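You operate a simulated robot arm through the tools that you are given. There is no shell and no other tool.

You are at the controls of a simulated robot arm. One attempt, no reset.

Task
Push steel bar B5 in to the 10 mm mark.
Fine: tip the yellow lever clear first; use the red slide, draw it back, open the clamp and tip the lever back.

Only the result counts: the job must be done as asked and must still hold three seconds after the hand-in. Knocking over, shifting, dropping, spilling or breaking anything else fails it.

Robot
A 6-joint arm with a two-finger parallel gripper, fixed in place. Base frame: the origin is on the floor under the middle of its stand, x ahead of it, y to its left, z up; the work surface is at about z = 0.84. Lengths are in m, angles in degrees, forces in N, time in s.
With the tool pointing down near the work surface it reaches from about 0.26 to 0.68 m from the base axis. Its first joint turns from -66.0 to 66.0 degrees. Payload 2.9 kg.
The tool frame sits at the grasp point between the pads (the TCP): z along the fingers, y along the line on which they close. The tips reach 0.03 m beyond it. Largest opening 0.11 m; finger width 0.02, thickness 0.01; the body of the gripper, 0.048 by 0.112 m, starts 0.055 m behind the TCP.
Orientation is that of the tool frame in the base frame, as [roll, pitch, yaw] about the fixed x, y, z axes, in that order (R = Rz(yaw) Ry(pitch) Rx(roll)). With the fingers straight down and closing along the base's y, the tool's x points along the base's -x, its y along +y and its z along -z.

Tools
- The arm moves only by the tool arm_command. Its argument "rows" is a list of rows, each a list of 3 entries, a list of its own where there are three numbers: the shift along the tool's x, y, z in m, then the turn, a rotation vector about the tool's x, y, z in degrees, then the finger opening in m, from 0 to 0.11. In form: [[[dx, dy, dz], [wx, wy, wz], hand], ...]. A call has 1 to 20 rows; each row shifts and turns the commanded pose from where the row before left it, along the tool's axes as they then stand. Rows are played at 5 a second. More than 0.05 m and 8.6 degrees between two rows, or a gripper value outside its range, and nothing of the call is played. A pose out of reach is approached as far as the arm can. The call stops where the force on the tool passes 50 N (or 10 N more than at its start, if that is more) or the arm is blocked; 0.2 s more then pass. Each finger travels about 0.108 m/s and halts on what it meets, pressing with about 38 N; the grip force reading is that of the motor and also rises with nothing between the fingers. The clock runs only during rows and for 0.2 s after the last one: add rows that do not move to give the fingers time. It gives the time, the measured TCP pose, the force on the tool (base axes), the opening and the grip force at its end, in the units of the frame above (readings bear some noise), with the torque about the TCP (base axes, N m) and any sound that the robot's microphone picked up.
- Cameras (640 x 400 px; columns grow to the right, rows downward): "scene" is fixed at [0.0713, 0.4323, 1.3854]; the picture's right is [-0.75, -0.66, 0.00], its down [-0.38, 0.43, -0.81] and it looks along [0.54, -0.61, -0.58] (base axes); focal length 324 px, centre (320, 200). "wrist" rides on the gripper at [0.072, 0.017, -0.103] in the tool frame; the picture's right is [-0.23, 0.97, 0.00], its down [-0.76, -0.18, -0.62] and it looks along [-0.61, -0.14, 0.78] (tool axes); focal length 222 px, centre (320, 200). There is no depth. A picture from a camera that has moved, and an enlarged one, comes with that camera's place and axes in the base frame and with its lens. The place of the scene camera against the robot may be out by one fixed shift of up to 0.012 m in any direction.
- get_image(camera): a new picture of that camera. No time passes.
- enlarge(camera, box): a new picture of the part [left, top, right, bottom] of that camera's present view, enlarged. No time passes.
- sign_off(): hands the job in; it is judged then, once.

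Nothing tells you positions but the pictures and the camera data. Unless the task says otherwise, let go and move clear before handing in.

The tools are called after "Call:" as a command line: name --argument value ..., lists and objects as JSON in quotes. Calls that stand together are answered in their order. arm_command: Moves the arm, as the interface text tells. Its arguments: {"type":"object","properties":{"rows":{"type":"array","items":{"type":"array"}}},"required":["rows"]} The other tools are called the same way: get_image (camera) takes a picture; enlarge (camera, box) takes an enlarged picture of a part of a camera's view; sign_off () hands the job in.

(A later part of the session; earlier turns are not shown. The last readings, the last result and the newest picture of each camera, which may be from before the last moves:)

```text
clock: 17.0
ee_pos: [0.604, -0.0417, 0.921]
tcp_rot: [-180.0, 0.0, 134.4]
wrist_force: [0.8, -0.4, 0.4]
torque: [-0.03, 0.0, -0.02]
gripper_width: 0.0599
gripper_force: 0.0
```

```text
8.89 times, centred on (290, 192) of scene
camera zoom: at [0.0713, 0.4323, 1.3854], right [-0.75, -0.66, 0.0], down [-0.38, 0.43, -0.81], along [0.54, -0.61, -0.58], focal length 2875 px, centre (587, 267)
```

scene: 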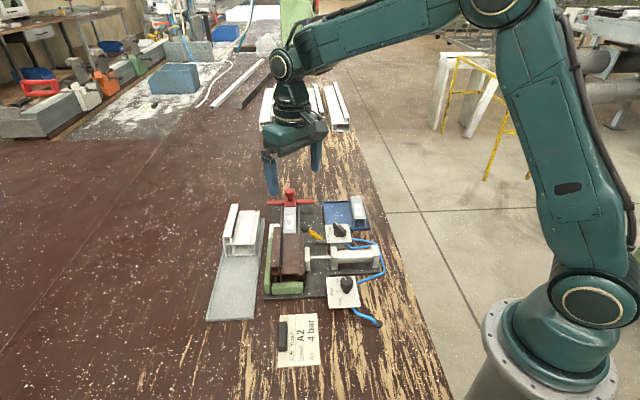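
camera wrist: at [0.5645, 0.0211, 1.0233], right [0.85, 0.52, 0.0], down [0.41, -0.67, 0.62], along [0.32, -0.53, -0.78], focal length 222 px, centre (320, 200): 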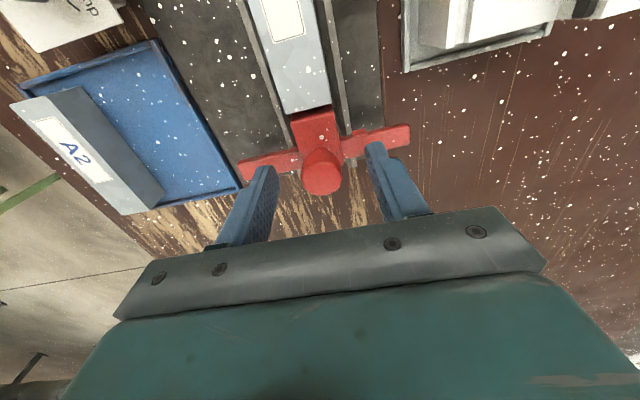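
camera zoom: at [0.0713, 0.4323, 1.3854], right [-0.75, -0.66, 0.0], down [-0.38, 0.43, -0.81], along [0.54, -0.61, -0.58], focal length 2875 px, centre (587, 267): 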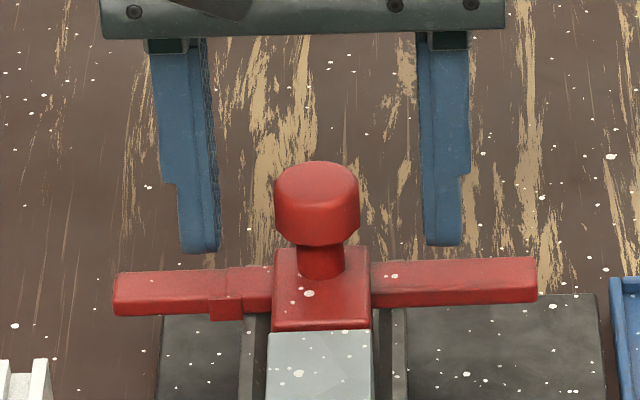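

The knob sits centred between the fingers with the tips above the crossbar. There's a small gap between the slide nose and the bar. I'll close on the knob now.

Call:
arm_command --rows '[[[0, 0.0008, 0], [0, 0, 0], 0.04], [[0, 0, 0], [0, 0, 0], 0.03], [[0, 0, 0], [0, 0, 0], 0.015], [[0, 0, 0], [0, 0, 0], 0.015]]'

Call:
get_image --camera "wrist"

Call:
enlarge --camera "scene" --box '[255, 170, 325, 215]'

```text
clock: 18.0
ee_pos: [0.6035, -0.0413, 0.9208]
tcp_rot: [179.9, 0.0, 134.5]
wrist_force: [5.9, 4.7, -1.7]
torque: [0.03, -0.24, -0.03]
gripper_width: 0.0249
gripper_force: 45.7
```

```text
taken
camera wrist: at [0.565, 0.0217, 1.0234], right [0.85, 0.52, 0.0], down [0.41, -0.67, 0.62], along [0.33, -0.53, -0.78], focal length 222 px, centre (320, 200)
```

wrist: 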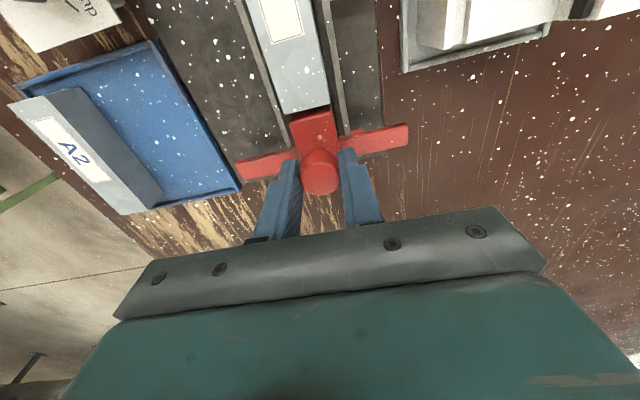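

```text
8.89 times, centred on (290, 192) of scene
camera zoom: at [0.0715, 0.4324, 1.3853], right [-0.75, -0.66, 0.0], down [-0.38, 0.43, -0.81], along [0.54, -0.61, -0.58], focal length 2875 px, centre (587, 267)
```

zoom: 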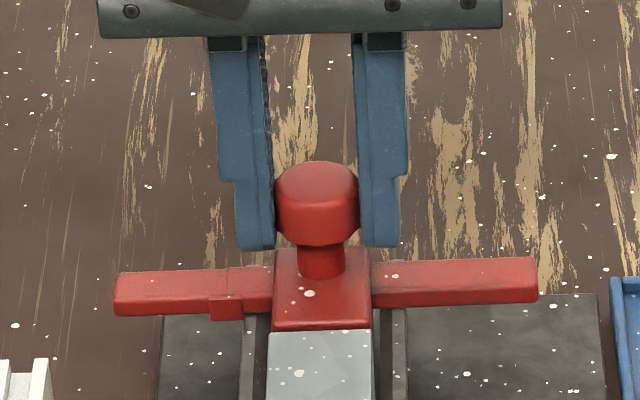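

The grip is firm at 24.9 mm. I'll start pushing slowly along the rail axis and watch the force.

Call:
arm_command --rows '[[[0.005, 0.0008, 0], [0, 0, 0], 0.015], [[0.005, 0, 0], [0, 0, 0], 0.015], [[0.005, 0, 0], [0, 0, 0], 0.015], [[0.005, 0, 0], [0, 0, 0], 0.015], [[0, 0, 0], [0, 0, 0], 0.015]]'

Call:
enlarge --camera "wrist" --box '[220, 0, 440, 200]'

```text
clock: 19.2
ee_pos: [0.5889, -0.027, 0.9208]
tcp_rot: [-180.0, 0.0, 134.3]
wrist_force: [-4.0, -4.3, 5.9]
torque: [-0.12, 0.13, -0.11]
gripper_width: 0.0251
gripper_force: 44.6
```

```text
2.00 times, centred on (330, 100) of wrist
camera zoom: at [0.551, 0.0364, 1.0235], right [0.86, 0.52, 0.0], down [0.41, -0.67, 0.62], along [0.32, -0.53, -0.78], focal length 444 px, centre (300, 400)
```

zoom: 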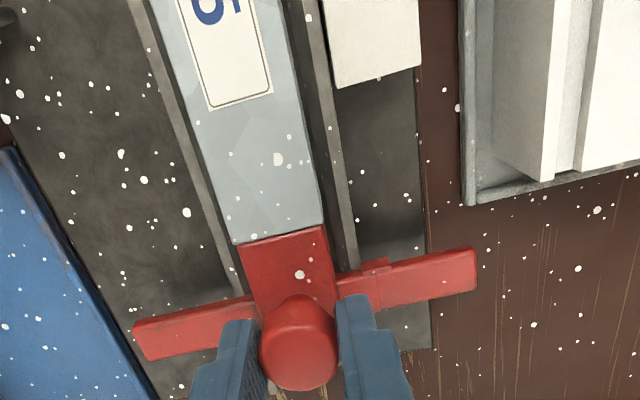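

Call:
arm_command --rows '[[[0.01, -0.0005, 0], [0, 0, 0], 0.015], [[0.01, 0, 0], [0, 0, 0], 0.015], [[0.01, 0, 0], [0, 0, 0], 0.015], [[0.01, 0, 0], [0, 0, 0], 0.015], [[0, 0, 0], [0, 0, 0], 0.015]]'

Call:
enlarge --camera "wrist" --box '[220, 0, 440, 200]'

```text
clock: 20.4
ee_pos: [0.5613, 0.0013, 0.9198]
tcp_rot: [179.9, 0.0, 134.3]
wrist_force: [-4.0, -5.4, 5.6]
torque: [-0.22, -0.07, 0.05]
gripper_width: 0.0251
gripper_force: 45.1
```

```text
2.00 times, centred on (330, 100) of wrist
camera zoom: at [0.5232, 0.0641, 1.0234], right [0.86, 0.52, 0.0], down [0.41, -0.67, 0.62], along [0.32, -0.53, -0.78], focal length 444 px, centre (300, 400)
```

zoom: 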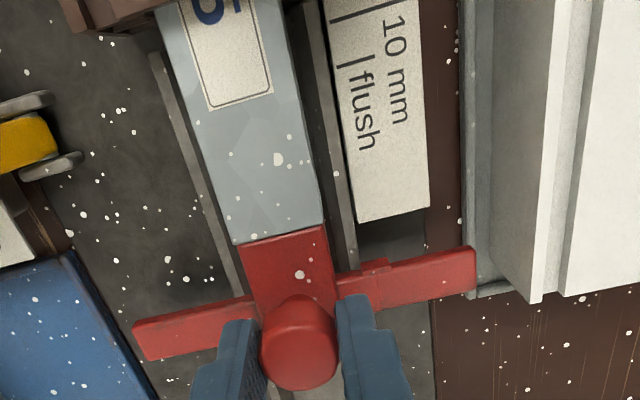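

The slide moves smoothly, with the bar entering the profile. Before going on I'll check that the slide's left arm clears the white profile and its tray.

Call:
enlarge --camera "wrist" --box '[370, 0, 530, 160]'

Call:
enlarge --camera "scene" --box '[210, 180, 300, 250]'

Call:
get_image --camera "wrist"

```text
2.50 times, centred on (450, 80) of wrist
camera zoom: at [0.5232, 0.0641, 1.0234], right [0.86, 0.52, 0.0], down [0.41, -0.67, 0.62], along [0.32, -0.53, -0.78], focal length 555 px, centre (-5, 500)
```

zoom: 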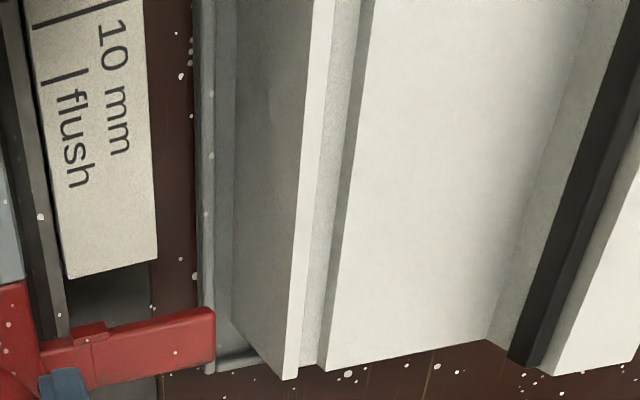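

```text
5.71 times, centred on (255, 215) of scene
camera zoom: at [0.0711, 0.4321, 1.3854], right [-0.75, -0.66, 0.0], down [-0.38, 0.43, -0.81], along [0.54, -0.61, -0.58], focal length 1848 px, centre (691, 114)
```

zoom: 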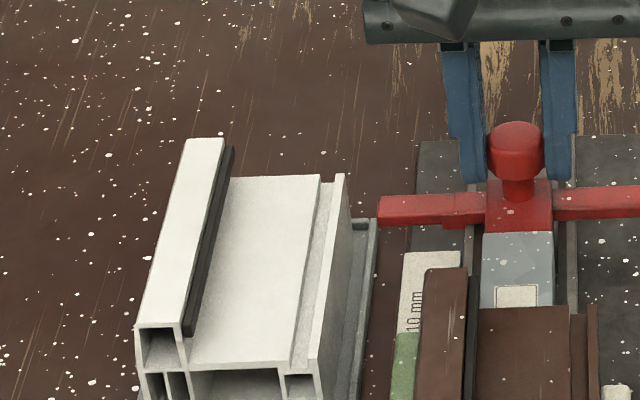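

```text
taken
camera wrist: at [0.5232, 0.0641, 1.0234], right [0.86, 0.52, 0.0], down [0.41, -0.67, 0.62], along [0.32, -0.53, -0.78], focal length 222 px, centre (320, 200)
```

wrist: 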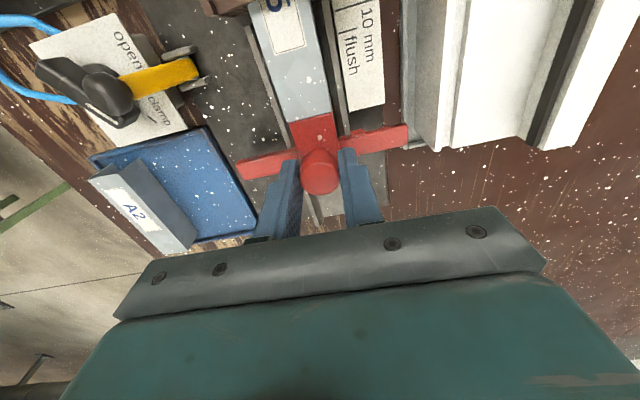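

The white profile's face clears the arm by about 1 cm and the tray lip sits lower than the arm, so it's safe to go on. I'll push on to about 1 cm short of "flush".

Call:
arm_command --rows '[[[0.01, -0.0005, 0], [0, 0, 0], 0.015], [[0.01, 0, 0], [0, 0, 0], 0.015], [[0.01, 0, 0], [0, 0, 0], 0.015], [[0.01, 0, 0], [0, 0, 0], 0.015], [[0.008, 0, 0], [0, 0, 0], 0.015], [[0, 0, 0], [0, 0, 0], 0.015]]'

Call:
enlarge --camera "wrist" --box '[220, 0, 440, 200]'

Call:
enlarge --camera "scene" --box '[230, 190, 350, 265]'

```text
clock: 21.8
ee_pos: [0.5291, 0.0353, 0.9217]
tcp_rot: [180.0, 0.1, 134.3]
wrist_force: [-11.5, -12.9, 24.4]
torque: [-0.5, 0.14, -0.06]
gripper_width: 0.025
gripper_force: 45.2
```

```text
2.00 times, centred on (330, 100) of wrist
camera zoom: at [0.4893, 0.098, 1.0233], right [0.86, 0.52, 0.0], down [0.4, -0.67, 0.62], along [0.32, -0.53, -0.78], focal length 444 px, centre (300, 400)
```

zoom: 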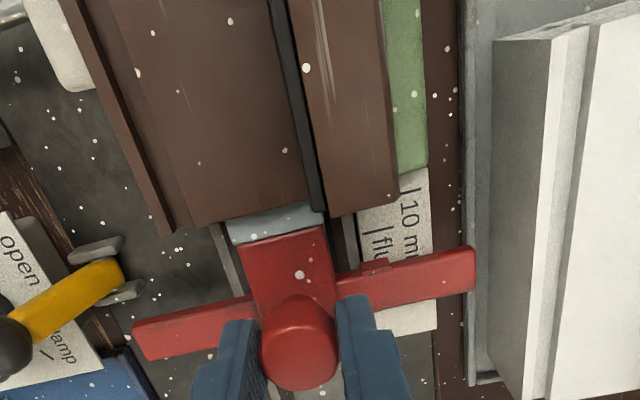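

```text
5.33 times, centred on (290, 228) of scene
camera zoom: at [0.0706, 0.4319, 1.3855], right [-0.75, -0.66, 0.0], down [-0.38, 0.44, -0.81], along [0.54, -0.61, -0.58], focal length 1725 px, centre (480, 53)
```

zoom: 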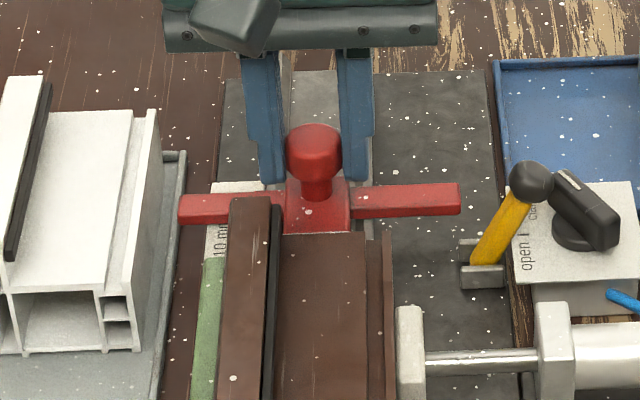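

Side and upward loads have built up, about 17 N sideways and 24 N up. My travel line seems slightly off the rail axis, so I'll relieve it with small corrections before going further.

Call:
arm_command --rows '[[[0, -0.001, -0.0008], [0, 0, 0], 0.015], [[0, 0, 0], [0, 0, 0], 0.015]]'

Call:
enlarge --camera "wrist" --box '[290, 80, 420, 180]'

```text
clock: 22.4
ee_pos: [0.5274, 0.0356, 0.9217]
tcp_rot: [179.9, 0.1, 134.6]
wrist_force: [-4.9, -6.4, 14.7]
torque: [-0.45, -0.25, -0.07]
gripper_width: 0.0253
gripper_force: 44.9
```

```text
4.00 times, centred on (355, 130) of wrist
camera zoom: at [0.4886, 0.0982, 1.0233], right [0.85, 0.52, 0.0], down [0.41, -0.67, 0.62], along [0.33, -0.53, -0.78], focal length 888 px, centre (180, 480)
```

zoom: 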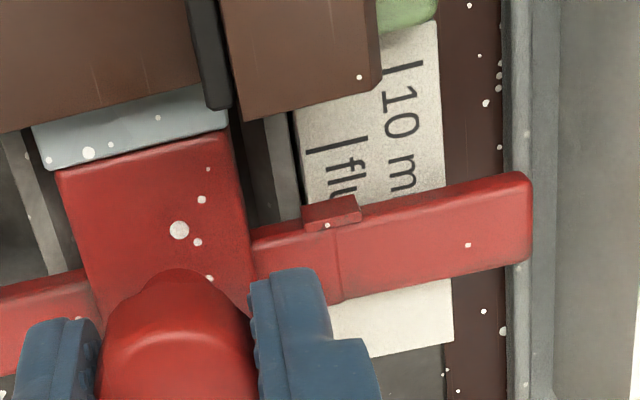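

Call:
enlarge --camera "wrist" --box '[340, 90, 400, 150]'

Call:
enlarge --camera "scene" --box '[255, 215, 305, 246]'

```text
6.67 times, centred on (370, 120) of wrist
camera zoom: at [0.4886, 0.0982, 1.0233], right [0.85, 0.52, 0.0], down [0.41, -0.67, 0.62], along [0.33, -0.53, -0.78], focal length 1481 px, centre (-13, 733)
```

zoom: 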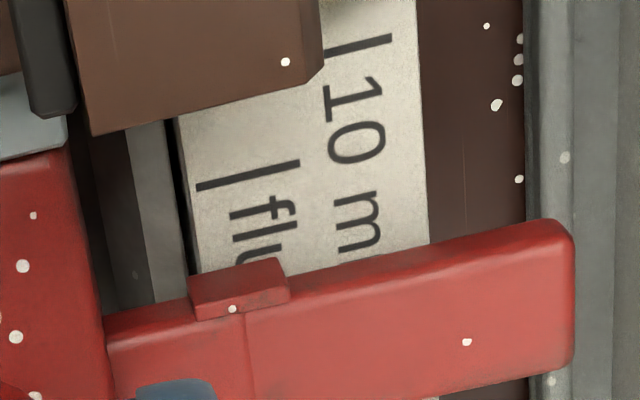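

```text
12.80 times, centred on (280, 230) of scene
camera zoom: at [0.0709, 0.4321, 1.3855], right [-0.75, -0.66, 0.0], down [-0.38, 0.43, -0.81], along [0.54, -0.61, -0.58], focal length 4140 px, centre (832, -190)
```

zoom: 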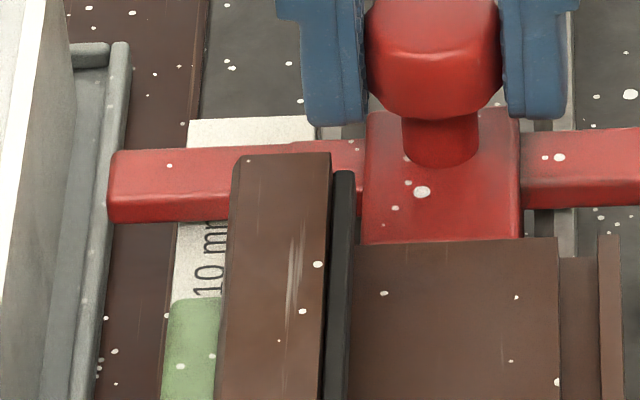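

Call:
enlarge --camera "wrist" --box '[352, 115, 384, 140]'

Call:
enlarge --camera "wrist" --box '[376, 100, 416, 160]'

```text
16.00 times, centred on (368, 128) of wrist
camera zoom: at [0.4886, 0.0982, 1.0233], right [0.85, 0.52, 0.0], down [0.41, -0.67, 0.62], along [0.33, -0.53, -0.78], focal length 3554 px, centre (-448, 1360)
```

zoom: 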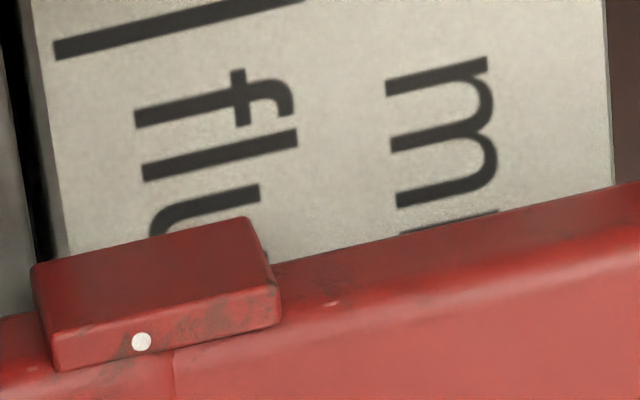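

```text
6.67 times, centred on (396, 130) of wrist
camera zoom: at [0.4886, 0.0982, 1.0233], right [0.85, 0.52, 0.0], down [0.41, -0.67, 0.62], along [0.33, -0.53, -0.78], focal length 1481 px, centre (-187, 667)
```

zoom: 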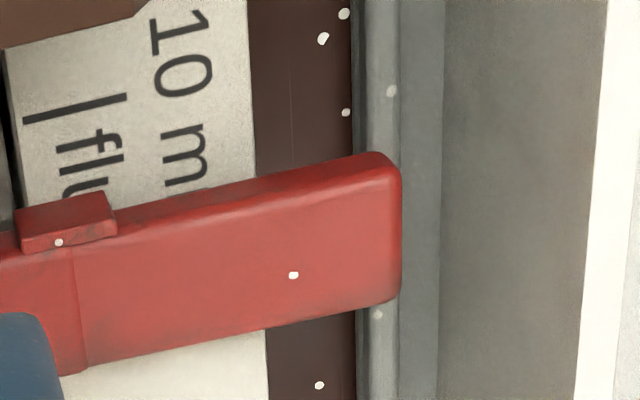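

The tab's lower front edge is about 9 mm short of "flush", so about 19.5 mm short of the 10 mm line. I'll relieve the remaining side load and advance 10 mm with a slight heading correction.

Call:
arm_command --rows '[[[0, -0.0006, -0.001], [0, 0, 0], 0.015], [[0.004, -0.0001, 0], [0, 0, 0], 0.015], [[0.004, -0.0001, 0], [0, 0, 0], 0.015], [[0.003, -0.0001, 0], [0, 0, 0], 0.015], [[0, 0, 0], [0, 0, 0], 0.015]]'

Call:
enlarge --camera "wrist" --box '[340, 90, 400, 150]'

Call:
enlarge --camera "scene" --box '[240, 205, 340, 267]'

```text
clock: 23.6
ee_pos: [0.5201, 0.0426, 0.9201]
tcp_rot: [180.0, 0.0, 134.5]
wrist_force: [11.6, 10.4, -19.9]
torque: [-0.01, -0.54, 0.04]
gripper_width: 0.0251
gripper_force: 44.6
```

```text
6.67 times, centred on (370, 120) of wrist
camera zoom: at [0.4809, 0.1058, 1.0234], right [0.85, 0.52, 0.0], down [0.41, -0.67, 0.62], along [0.32, -0.53, -0.78], focal length 1481 px, centre (-13, 733)
```

zoom: 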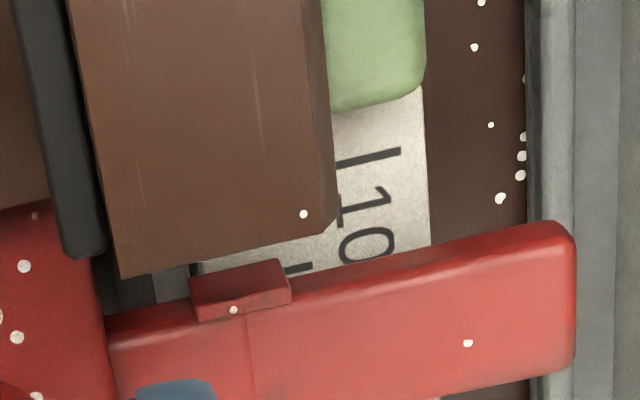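

```text
6.40 times, centred on (290, 236) of scene
camera zoom: at [0.0719, 0.4326, 1.3852], right [-0.75, -0.66, 0.0], down [-0.38, 0.43, -0.81], along [0.54, -0.61, -0.58], focal length 2070 px, centre (512, -30)
```

zoom: 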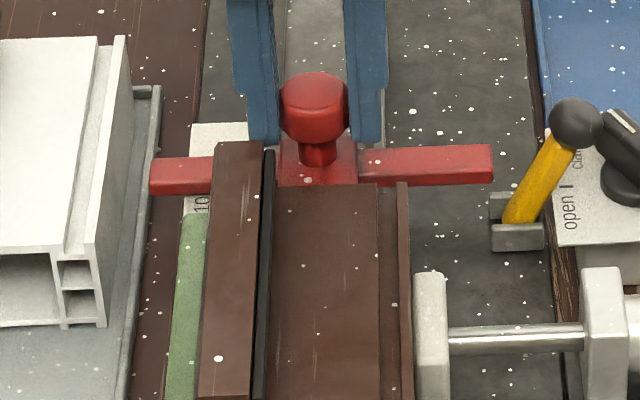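

The pointer is now about 1 mm past "flush", with about 9 mm to go. I over-corrected the side load slightly, so I'll ease it back and advance 6 mm.

Call:
arm_command --rows '[[[0, 0.0006, 0.0006], [0, 0, 0], 0.015], [[0.003, -0.0001, 0], [0, 0, 0], 0.015], [[0.003, 0, 0], [0, 0, 0], 0.015], [[0, 0, 0], [0, 0, 0], 0.015]]'

Call:
enlarge --camera "wrist" --box '[340, 90, 400, 150]'

Call:
enlarge --camera "wrist" --box '[352, 110, 392, 135]'

```text
clock: 24.6
ee_pos: [0.5157, 0.0463, 0.9203]
tcp_rot: [180.0, -0.1, 134.4]
wrist_force: [10.6, 9.4, -16.4]
torque: [0.42, 0.04, -0.03]
gripper_width: 0.0251
gripper_force: 44.8
```

```text
6.67 times, centred on (370, 120) of wrist
camera zoom: at [0.4774, 0.1098, 1.0234], right [0.86, 0.52, 0.0], down [0.41, -0.67, 0.62], along [0.32, -0.53, -0.78], focal length 1481 px, centre (-13, 733)
```

zoom: 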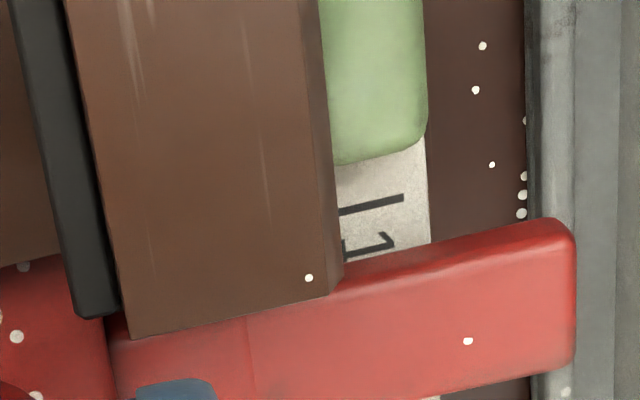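

```text
16.00 times, centred on (372, 122) of wrist
camera zoom: at [0.4774, 0.1098, 1.0234], right [0.86, 0.52, 0.0], down [0.41, -0.67, 0.62], along [0.32, -0.53, -0.78], focal length 3554 px, centre (-512, 1440)
```

zoom: 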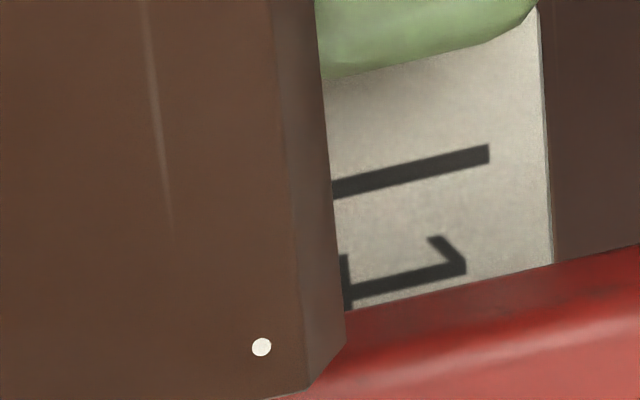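

The tab is now hidden under the profile's upright from this angle, at about 2–4 mm short. I can't pull the bar back, so I'll release, rise, and look straight down on the pointer and marks before the final millimetres.

Call:
arm_command --rows '[[[0, 0, 0], [0, 0, 0], 0.04], [[0, 0, 0], [0, 0, 0], 0.06], [[0, 0, -0.02], [0, 0, 0], 0.06], [[0, 0, -0.025], [0, 0, 0], 0.06], [[-0.03, 0.009, 0], [0, 0, 0], 0.06], [[-0.033, 0.009, 0], [0, 0, 0], 0.06], [[0, 0, 0], [0, 0, 0], 0.06], [[0, 0, 0], [0, 0, 0], 0.06]]'

Call:
get_image --camera "wrist"

Call:
enlarge --camera "wrist" --box '[270, 0, 350, 50]'

```text
clock: 26.4
ee_pos: [0.5713, 0.0143, 0.9668]
tcp_rot: [179.9, 0.1, 134.4]
wrist_force: [0.2, 0.9, 0.1]
torque: [-0.03, 0.01, -0.02]
gripper_width: 0.0598
gripper_force: 0.0
```

```text
taken
camera wrist: at [0.5335, 0.0783, 1.0695], right [0.85, 0.52, 0.0], down [0.41, -0.67, 0.62], along [0.32, -0.53, -0.78], focal length 222 px, centre (320, 200)
```

wrist: 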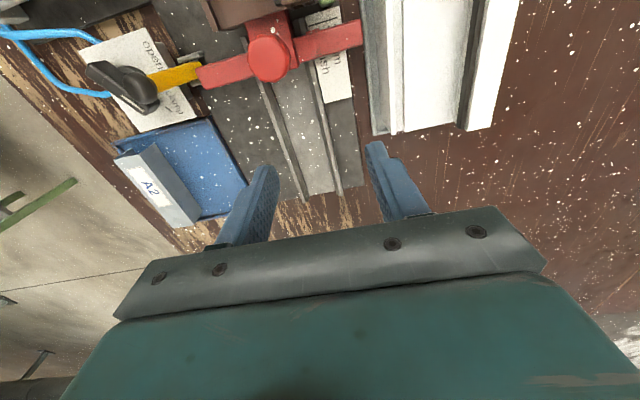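

```text
8.00 times, centred on (310, 25) of wrist
camera zoom: at [0.5335, 0.0783, 1.0695], right [0.85, 0.52, 0.0], down [0.41, -0.67, 0.62], along [0.32, -0.53, -0.78], focal length 1777 px, centre (400, 1600)
```

zoom: 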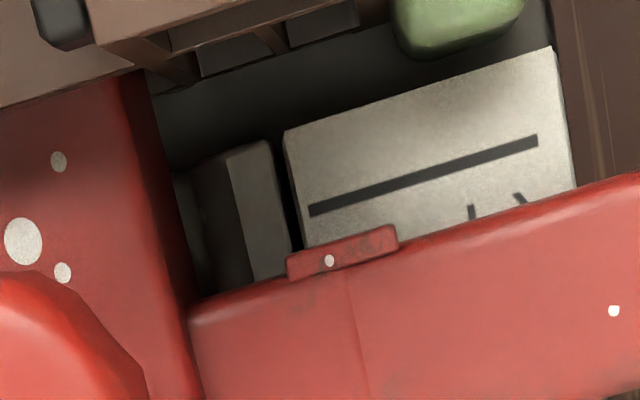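

From directly above, the pointer's front edge is about 2.9 mm short of the 10 mm line. I'll go back over the knob, regrip and push about 2.6 mm, then check again.

Call:
arm_command --rows '[[[0.033, -0.009, 0], [0, 0, 0], 0.06], [[0.03, -0.0084, 0], [0, 0, 0], 0.06], [[0, 0, 0.025], [0, 0, 0], 0.06], [[0, 0, 0.015], [0, 0, 0], 0.06], [[0, 0, 0.004], [0, 0, 0], 0.06], [[0, 0, 0], [0, 0, 0], 0.06]]'

Call:
get_image --camera "wrist"

Call:
enlarge --camera "scene" --box '[255, 190, 325, 235]'

```text
clock: 27.8
ee_pos: [0.5164, 0.0477, 0.9214]
tcp_rot: [180.0, 0.0, 134.4]
wrist_force: [0.6, 0.6, 0.1]
torque: [0.01, -0.01, -0.01]
gripper_width: 0.0601
gripper_force: 0.1
```

```text
taken
camera wrist: at [0.4766, 0.1107, 1.0247], right [0.85, 0.52, 0.0], down [0.41, -0.67, 0.62], along [0.32, -0.53, -0.78], focal length 222 px, centre (320, 200)
```

wrist: 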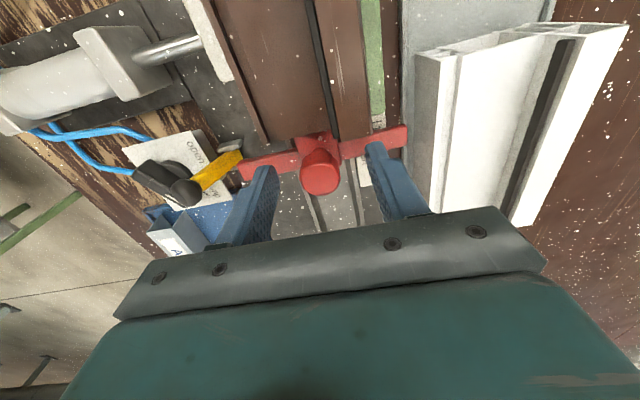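

```text
8.89 times, centred on (290, 212) of scene
camera zoom: at [0.0713, 0.4323, 1.3854], right [-0.75, -0.66, 0.0], down [-0.38, 0.43, -0.81], along [0.54, -0.61, -0.58], focal length 2875 px, centre (587, 89)
```

zoom: 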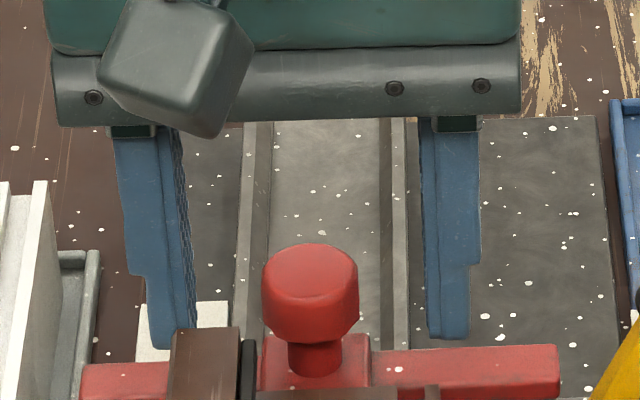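

Call:
arm_command --rows '[[[0, 0, 0], [0, 0, 0], 0.04], [[0, 0, 0], [0, 0, 0], 0.03], [[0, 0, 0], [0, 0, 0], 0.015], [[0, 0, 0], [0, 0, 0], 0.015]]'

Call:
enlarge --camera "wrist" --box '[340, 90, 400, 150]'

```text
clock: 28.8
ee_pos: [0.5158, 0.0479, 0.9219]
tcp_rot: [-180.0, 0.0, 134.3]
wrist_force: [-0.6, -0.3, -0.1]
torque: [-0.03, 0.02, -0.03]
gripper_width: 0.0254
gripper_force: 45.6
```

```text
6.67 times, centred on (370, 120) of wrist
camera zoom: at [0.4766, 0.1106, 1.0248], right [0.85, 0.52, 0.0], down [0.41, -0.67, 0.62], along [0.32, -0.53, -0.78], focal length 1481 px, centre (-13, 733)
```

zoom: 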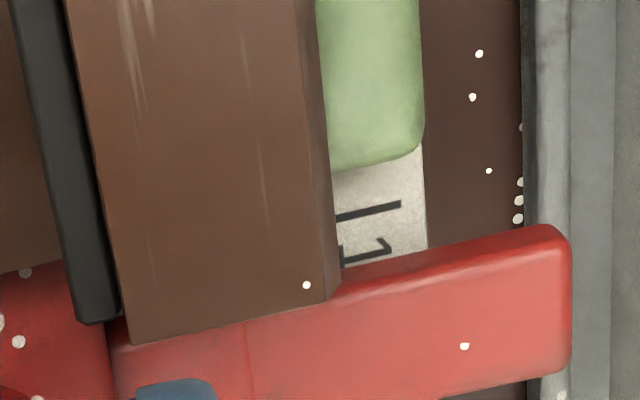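

Call:
arm_command --rows '[[[0.0013, 0, 0], [0, 0, 0], 0.015], [[0.0013, 0, 0], [0, 0, 0], 0.015], [[0, 0, 0], [0, 0, 0], 0.015], [[0, 0, 0], [0, 0, 0], 0.015]]'

Call:
enlarge --camera "wrist" --box '[340, 90, 400, 150]'

```text
clock: 29.8
ee_pos: [0.5139, 0.0491, 0.922]
tcp_rot: [180.0, -0.1, 134.4]
wrist_force: [-1.3, -2.7, 3.8]
torque: [-0.1, 0.02, -0.01]
gripper_width: 0.0252
gripper_force: 45.3
```

```text
6.67 times, centred on (370, 120) of wrist
camera zoom: at [0.4746, 0.1125, 1.0248], right [0.85, 0.52, 0.0], down [0.41, -0.67, 0.62], along [0.32, -0.53, -0.78], focal length 1481 px, centre (-13, 733)
```

zoom: 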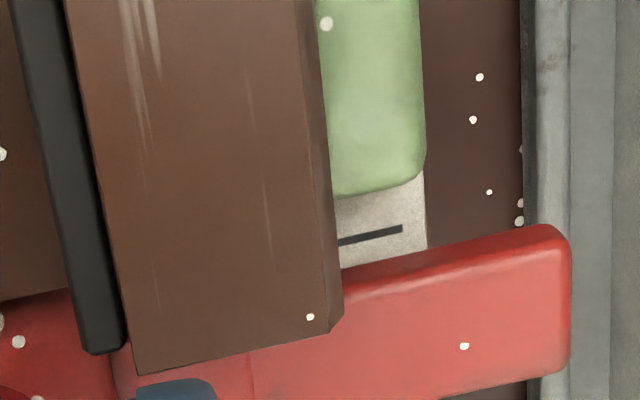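

The line shifted about 24 px, about 2.5 mm of travel. I'll release and check from directly above.

Call:
arm_command --rows '[[[0, 0, 0], [0, 0, 0], 0.04], [[0, 0, 0], [0, 0, 0], 0.06], [[0, 0, -0.02], [0, 0, 0], 0.06], [[0, 0, -0.025], [0, 0, 0], 0.06], [[-0.03, 0.009, 0], [0, 0, 0], 0.06], [[-0.033, 0.009, 0], [0, 0, 0], 0.06], [[0, 0, 0], [0, 0, 0], 0.06], [[0, 0, 0], [0, 0, 0], 0.06]]'

Call:
enlarge --camera "wrist" --box '[270, 0, 350, 50]'

Call:
enlarge --camera "wrist" --box '[300, 0, 340, 25]'

```text
clock: 31.6
ee_pos: [0.5714, 0.018, 0.9665]
tcp_rot: [-180.0, 0.0, 134.3]
wrist_force: [1.2, 0.6, -0.1]
torque: [-0.04, 0.0, -0.05]
gripper_width: 0.0599
gripper_force: 0.0
```

```text
8.00 times, centred on (310, 25) of wrist
camera zoom: at [0.5328, 0.0804, 1.0694], right [0.85, 0.52, 0.0], down [0.41, -0.67, 0.62], along [0.32, -0.53, -0.78], focal length 1777 px, centre (400, 1600)
```

zoom: 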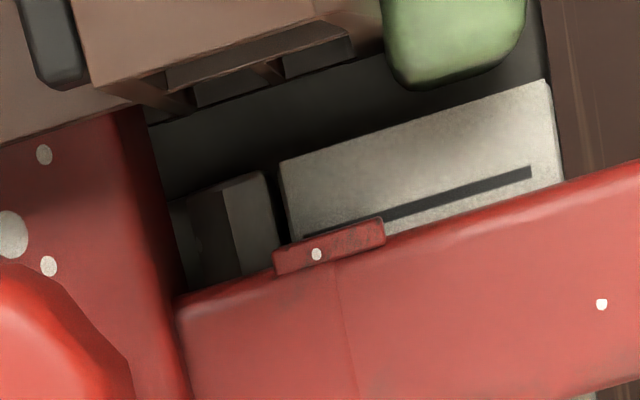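

```text
16.00 times, centred on (320, 12) of wrist
camera zoom: at [0.5328, 0.0804, 1.0694], right [0.85, 0.52, 0.0], down [0.41, -0.67, 0.62], along [0.32, -0.53, -0.78], focal length 3554 px, centre (320, 3200)
```

zoom: 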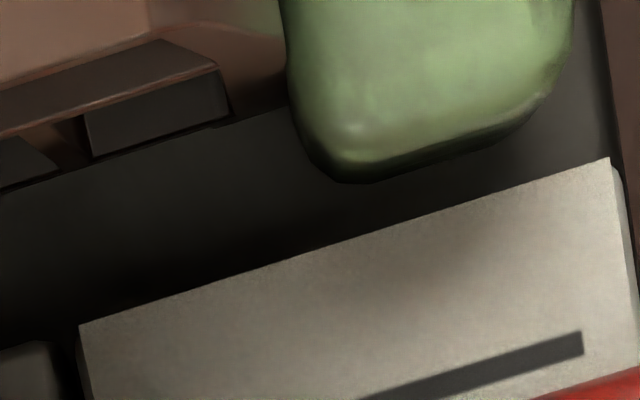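

From above, the pointer edge sits on the 10 mm line to within about 0.3 mm. To cross-check, I'll compare the mark with the profile's end face from directly overhead.

Call:
arm_command --rows '[[[0.0125, -0.01, 0], [0, 0, 0], 0.06], [[0, 0, 0], [0, 0, 0], 0.06], [[0, 0, 0], [0, 0, 0], 0.06]]'

Call:
enlarge --camera "wrist" --box '[240, 0, 400, 100]'

Call:
enlarge --camera "wrist" --box '[280, 0, 360, 50]'

```text
clock: 32.4
ee_pos: [0.5555, 0.0188, 0.9667]
tcp_rot: [180.0, 0.0, 134.4]
wrist_force: [0.1, -0.7, -0.2]
torque: [-0.03, 0.04, 0.0]
gripper_width: 0.0601
gripper_force: 0.0
```

```text
4.00 times, centred on (320, 50) of wrist
camera zoom: at [0.5167, 0.0823, 1.0697], right [0.85, 0.52, 0.0], down [0.41, -0.67, 0.62], along [0.32, -0.53, -0.78], focal length 888 px, centre (320, 800)
```

zoom: 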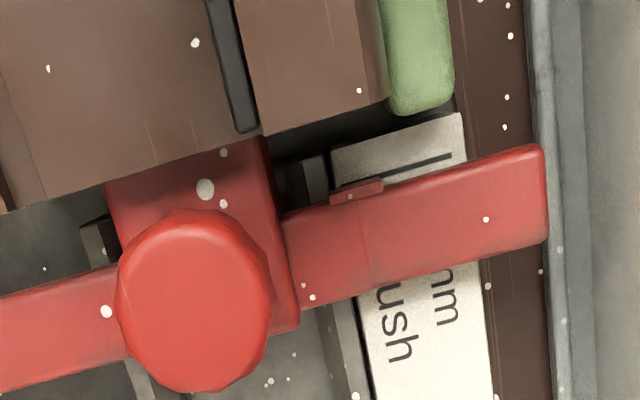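

```text
8.00 times, centred on (320, 25) of wrist
camera zoom: at [0.5167, 0.0823, 1.0697], right [0.85, 0.52, 0.0], down [0.41, -0.67, 0.62], along [0.32, -0.53, -0.78], focal length 1777 px, centre (320, 1600)
```

zoom: 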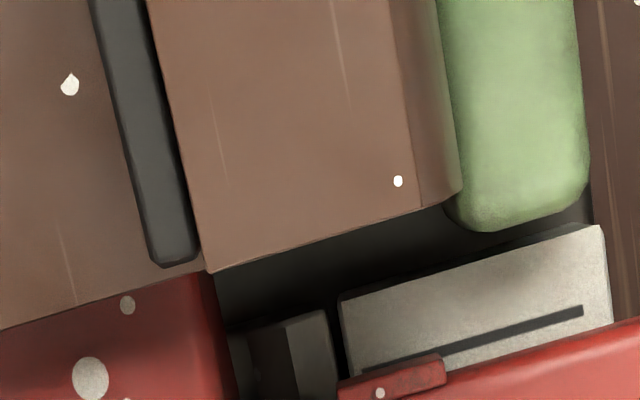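

Seen overhead, the profile end is about 11.6 mm beyond the 10 mm line. That matches the slide's nose-to-pointer offset, so the bar is in about 9.7 mm. I'll regrip the knob, nudge it the last fraction of a millimetre, and draw the slide back.

Call:
arm_command --rows '[[[0.0255, -0.004, 0], [0, 0, 0], 0.06], [[0.025, -0.004, 0], [0, 0, 0], 0.06], [[0, 0, 0.025], [0, 0, 0], 0.06], [[0, 0, 0.015], [0, 0, 0], 0.06], [[0, 0, 0.005], [0, 0, 0], 0.06], [[0, 0, 0], [0, 0, 0], 0.04], [[0, 0, 0], [0, 0, 0], 0.03], [[0, 0, 0], [0, 0, 0], 0.015], [[0, 0, 0], [0, 0, 0], 0.015]]'

Call:
enlarge --camera "wrist" --box '[340, 90, 400, 150]'

```text
clock: 34.4
ee_pos: [0.5133, 0.0487, 0.9214]
tcp_rot: [180.0, 0.0, 134.5]
wrist_force: [-1.6, -1.1, -0.9]
torque: [-0.07, 0.02, -0.02]
gripper_width: 0.025
gripper_force: 45.4
```

```text
6.67 times, centred on (370, 120) of wrist
camera zoom: at [0.4753, 0.112, 1.0241], right [0.85, 0.52, 0.0], down [0.41, -0.67, 0.62], along [0.32, -0.53, -0.78], focal length 1481 px, centre (-13, 733)
```

zoom: 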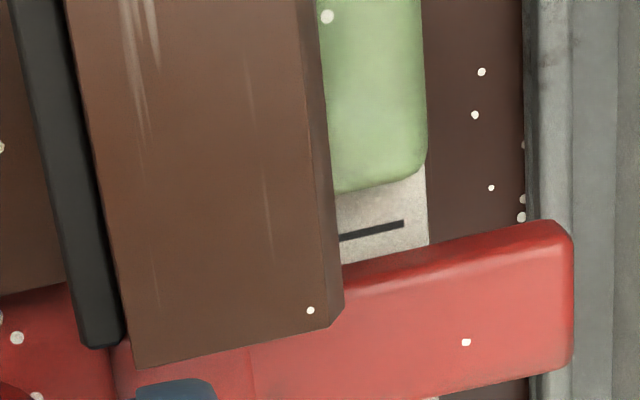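

Regripped with almost no load. I'll give a 0.4 mm nudge and then look again.

Call:
arm_command --rows '[[[0.0004, 0, 0], [0, 0, 0], 0.015], [[0, 0, 0], [0, 0, 0], 0.015], [[0, 0, 0], [0, 0, 0], 0.015]]'

Call:
enlarge --camera "wrist" --box '[340, 90, 400, 150]'

```text
clock: 35.2
ee_pos: [0.5146, 0.0494, 0.9212]
tcp_rot: [-179.9, 0.0, 134.4]
wrist_force: [-4.0, -5.3, -6.0]
torque: [-0.33, -0.15, -0.07]
gripper_width: 0.0253
gripper_force: 45.3
```

```text
6.67 times, centred on (370, 120) of wrist
camera zoom: at [0.4752, 0.1124, 1.0241], right [0.86, 0.52, 0.0], down [0.41, -0.67, 0.62], along [0.32, -0.53, -0.78], focal length 1481 px, centre (-13, 733)
```

zoom: 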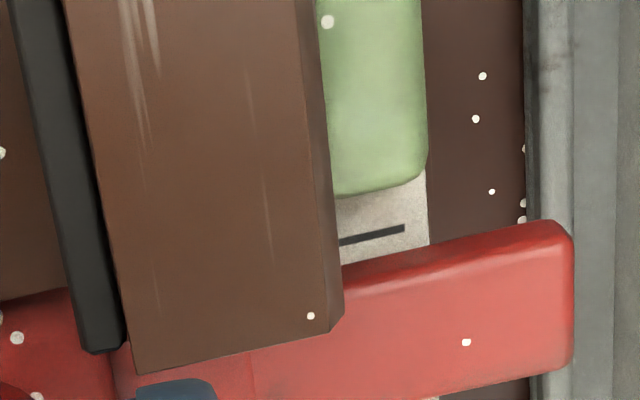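

The pointer is on the 10 mm line. Now I'll draw the slide back along the rail, with the reverse of the small heading correction, watching for side load.

Call:
arm_command --rows '[[[-0.008, 0.0001, 0], [0, 0, 0], 0.015], [[-0.01, 0.00013, 0], [0, 0, 0], 0.015], [[-0.01, 0.00013, 0], [0, 0, 0], 0.015], [[-0.01, 0.00013, 0], [0, 0, 0], 0.015], [[-0.01, 0.00013, 0], [0, 0, 0], 0.015], [[0, 0, 0], [0, 0, 0], 0.015]]'

Call:
enlarge --camera "wrist" --box '[220, 0, 440, 200]'

```text
clock: 36.6
ee_pos: [0.5477, 0.0154, 0.921]
tcp_rot: [-179.9, -0.1, 134.3]
wrist_force: [-11.1, -9.8, -4.3]
torque: [-0.03, 0.4, 0.04]
gripper_width: 0.0253
gripper_force: 45.0
```

```text
2.00 times, centred on (330, 100) of wrist
camera zoom: at [0.5093, 0.0782, 1.0241], right [0.86, 0.52, 0.0], down [0.41, -0.67, 0.62], along [0.32, -0.53, -0.78], focal length 444 px, centre (300, 400)
```

zoom: 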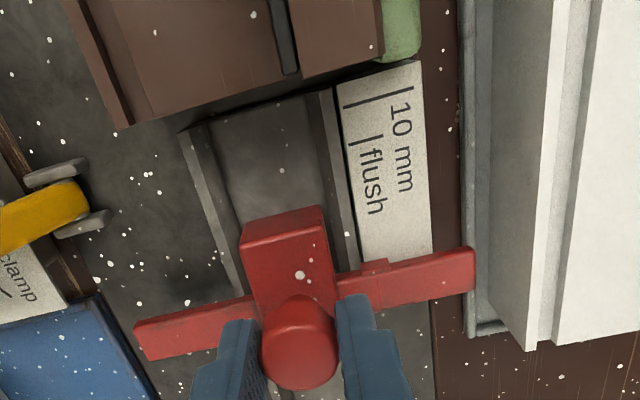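

The bar stayed in the profile and the slide comes back cleanly. I'll take out the side load and bring the slide back to its start.

Call:
arm_command --rows '[[[-0.008, -0.0007, 0], [0, 0, 0], 0.015], [[-0.01, 0, 0], [0, 0, 0], 0.015], [[-0.01, 0, 0], [0, 0, 0], 0.015], [[-0.01, 0, 0], [0, 0, 0], 0.015], [[0, 0, 0], [0, 0, 0], 0.015]]'

Call:
enlarge --camera "wrist" --box '[220, 0, 440, 200]'

```text
clock: 37.8
ee_pos: [0.5744, -0.0115, 0.9211]
tcp_rot: [-179.9, 0.0, 134.5]
wrist_force: [2.2, 2.1, -19.8]
torque: [-0.01, -0.14, 0.04]
gripper_width: 0.0252
gripper_force: 45.3
```

```text
2.00 times, centred on (330, 100) of wrist
camera zoom: at [0.5351, 0.0517, 1.0242], right [0.85, 0.52, 0.0], down [0.41, -0.67, 0.62], along [0.32, -0.53, -0.78], focal length 444 px, centre (300, 400)
```

zoom: 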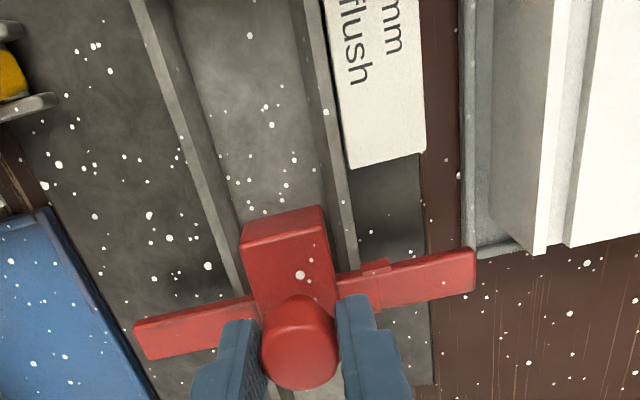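

Call:
arm_command --rows '[[[-0.0085, 0, 0.0004], [0, 0, 0], 0.015], [[-0.01, 0, 0], [0, 0, 0], 0.015], [[-0.01, 0, 0], [0, 0, 0], 0.015], [[-0.01, 0, 0], [0, 0, 0], 0.015], [[-0.002, 0, 0], [0, 0, 0], 0.015], [[0, 0, 0], [0, 0, 0], 0.015]]'

Call:
get_image --camera "scene"

Call:
enlarge --camera "scene" --box '[240, 180, 370, 262]'

```text
clock: 39.2
ee_pos: [0.6033, -0.0406, 0.9212]
tcp_rot: [179.9, 0.0, 134.6]
wrist_force: [18.3, 15.7, -22.9]
torque: [0.53, -0.15, 0.06]
gripper_width: 0.0251
gripper_force: 45.5
```

```text
taken
```

scene: 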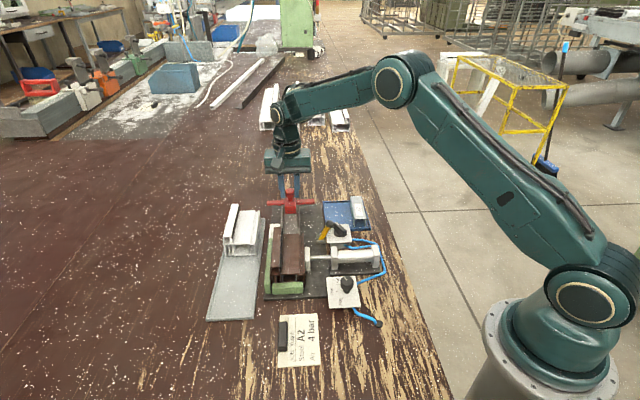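

```text
4.88 times, centred on (305, 221) of scene
camera zoom: at [0.0722, 0.4326, 1.3852], right [-0.75, -0.66, 0.0], down [-0.38, 0.43, -0.81], along [0.54, -0.61, -0.58], focal length 1578 px, centre (393, 98)
```

zoom: 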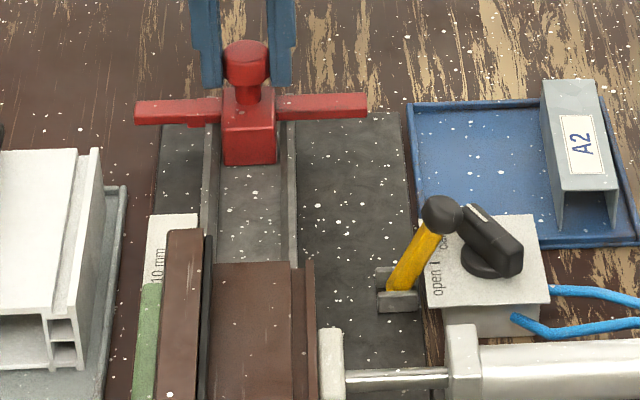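

The slide is back at its start position. I'll release the knob, rise, and look into the profile end to confirm the bar's depth.

Call:
arm_command --rows '[[[0, 0.0008, 0.0004], [0, 0, 0], 0.015], [[0, 0, 0], [0, 0, 0], 0.03], [[0, 0, 0], [0, 0, 0], 0.06], [[0, 0, 0], [0, 0, 0], 0.06], [[0, 0, -0.03], [0, 0, 0], 0.06], [[0, 0, -0.04], [0, 0, 0], 0.06], [[0, 0, 0], [0, 0, 0], 0.06]]'

Call:
get_image --camera "wrist"

Call:
enlarge --camera "scene" --box '[240, 180, 370, 262]'

```text
clock: 40.8
ee_pos: [0.6042, -0.0419, 0.9921]
tcp_rot: [180.0, 0.0, 134.3]
wrist_force: [0.0, 0.0, -0.3]
torque: [0.0, 0.0, 0.0]
gripper_width: 0.0597
gripper_force: 0.1
```

```text
taken
camera wrist: at [0.5651, 0.0217, 1.0951], right [0.85, 0.52, 0.0], down [0.41, -0.67, 0.62], along [0.32, -0.53, -0.78], focal length 222 px, centre (320, 200)
```

wrist: 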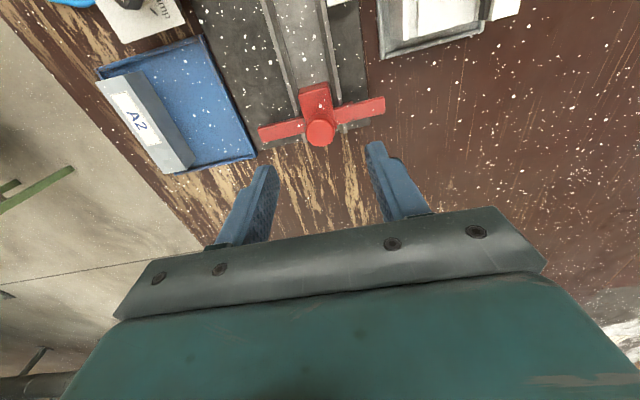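

```text
4.88 times, centred on (305, 221) of scene
camera zoom: at [0.0713, 0.4323, 1.3854], right [-0.75, -0.66, 0.0], down [-0.38, 0.43, -0.81], along [0.54, -0.61, -0.58], focal length 1578 px, centre (393, 98)
```

zoom: 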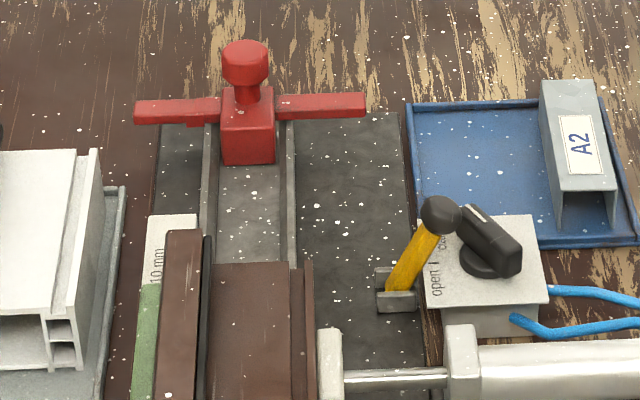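

The slide is home and the bar is inside. The open clamp position would swing the handle toward the lever ball, so I'll tip the lever back first. I'll bring closed fingers to its outer side, just above the clamp handle.

Call:
arm_command --rows '[[[0.033, -0.03, 0], [0, 0, 0], 0.04], [[0.033, -0.03, 0], [0, 0, 0], 0.02], [[0.033, -0.03, 0], [0, 0, 0], 0.0], [[0.031, -0.03, 0], [0, 0, 0], 0.0], [[0, -0.002, 0.02], [0, 0, 0], 0.0], [[0, 0, 0.02], [0, 0, 0], 0.0], [[0, 0, 0], [0, 0, 0], 0.0], [[0, 0, 0], [0, 0, 0], 0.0]]'

Call:
get_image --camera "wrist"

Call:
enlarge --camera "wrist" --box '[240, 80, 400, 220]'

Call:
enlarge --camera "scene" --box '[290, 200, 370, 250]'

```text
clock: 42.6
ee_pos: [0.4243, -0.0324, 0.9505]
tcp_rot: [180.0, 0.0, 134.4]
wrist_force: [0.2, 0.2, 0.1]
torque: [0.04, 0.02, 0.01]
gripper_width: 0.0
gripper_force: 37.1
```

```text
taken
camera wrist: at [0.3856, 0.0304, 1.0537], right [0.85, 0.52, 0.0], down [0.41, -0.67, 0.62], along [0.32, -0.53, -0.78], focal length 222 px, centre (320, 200)
```

wrist: 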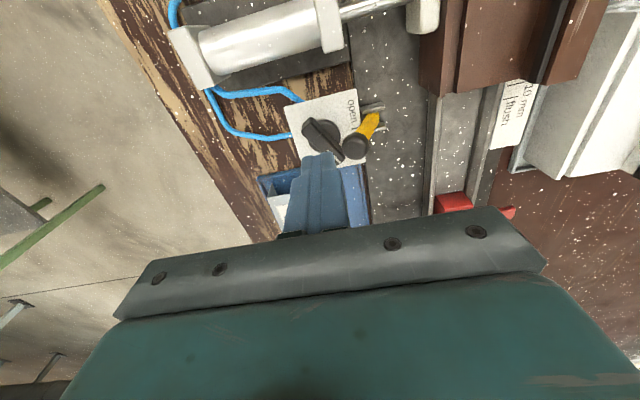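

```text
2.86 times, centred on (320, 150) of wrist
camera zoom: at [0.3856, 0.0304, 1.0537], right [0.85, 0.52, 0.0], down [0.41, -0.67, 0.62], along [0.32, -0.53, -0.78], focal length 635 px, centre (320, 343)
```

zoom: 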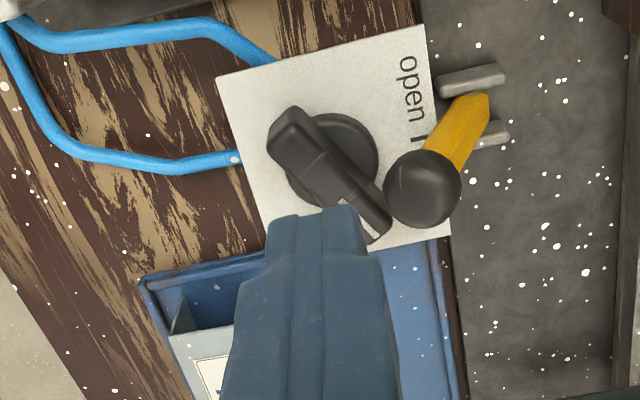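

```text
8.00 times, centred on (330, 225) of scene
camera zoom: at [0.0713, 0.4323, 1.3854], right [-0.75, -0.66, 0.0], down [-0.38, 0.43, -0.81], along [0.54, -0.61, -0.58], focal length 2588 px, centre (240, 0)
```

zoom: 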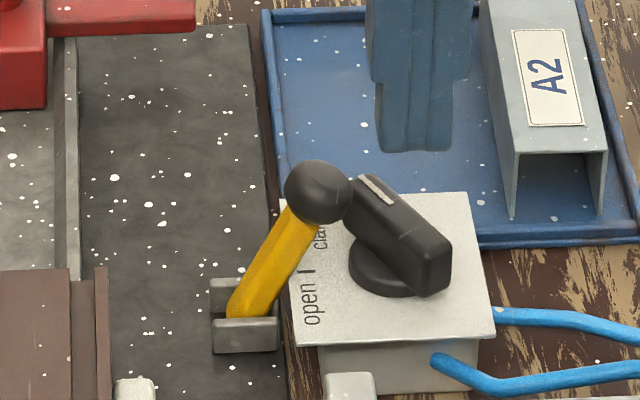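

The ball is about 7 mm from the fingers. I'll lower the tips to z 0.897, above the clamp handle and at the ball's equator, and push the lever back toward the rail.

Call:
arm_command --rows '[[[0, 0, 0.015], [0, 0, 0], 0.0], [[0, 0, 0.008], [0, 0, 0], 0.0], [[0, 0.005, 0], [0, 0, 0], 0.0], [[0, 0.005, 0], [0, 0, 0], 0.0], [[0, 0.005, 0], [0, 0, 0], 0.0], [[0, 0.005, 0], [0, 0, 0], 0.0], [[0, 0, 0], [0, 0, 0], 0.0]]'

Call:
enlarge --camera "scene" --box '[290, 200, 370, 250]'

Call:
enlarge --camera "wrist" --box '[240, 80, 400, 220]'

```text
clock: 44.2
ee_pos: [0.4402, -0.0188, 0.9282]
tcp_rot: [-179.9, 0.1, 134.5]
wrist_force: [0.4, -0.5, 0.2]
torque: [0.05, -0.02, 0.01]
gripper_width: 0.0
gripper_force: 37.4
```

```text
8.00 times, centred on (330, 225) of scene
camera zoom: at [0.0713, 0.4323, 1.3854], right [-0.75, -0.66, 0.0], down [-0.38, 0.43, -0.81], along [0.54, -0.61, -0.58], focal length 2588 px, centre (240, 0)
```

zoom: 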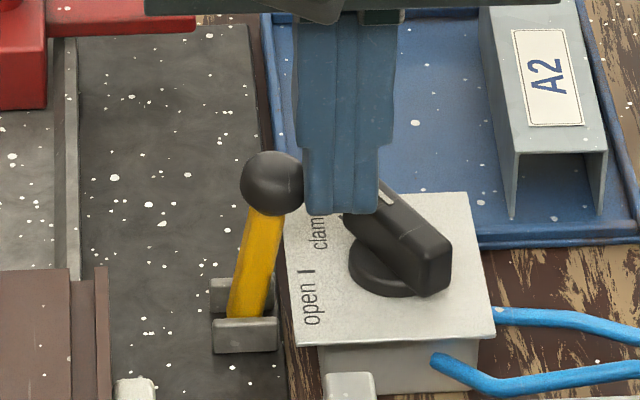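

```text
2.86 times, centred on (320, 150) of wrist
camera zoom: at [0.4008, 0.044, 1.0308], right [0.85, 0.52, 0.0], down [0.41, -0.67, 0.62], along [0.32, -0.53, -0.78], focal length 635 px, centre (320, 343)
```

zoom: 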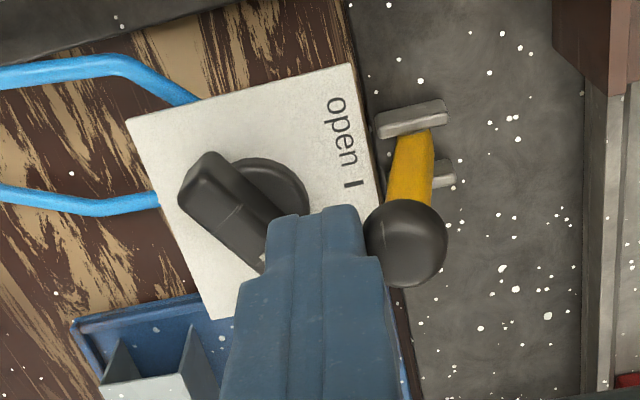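

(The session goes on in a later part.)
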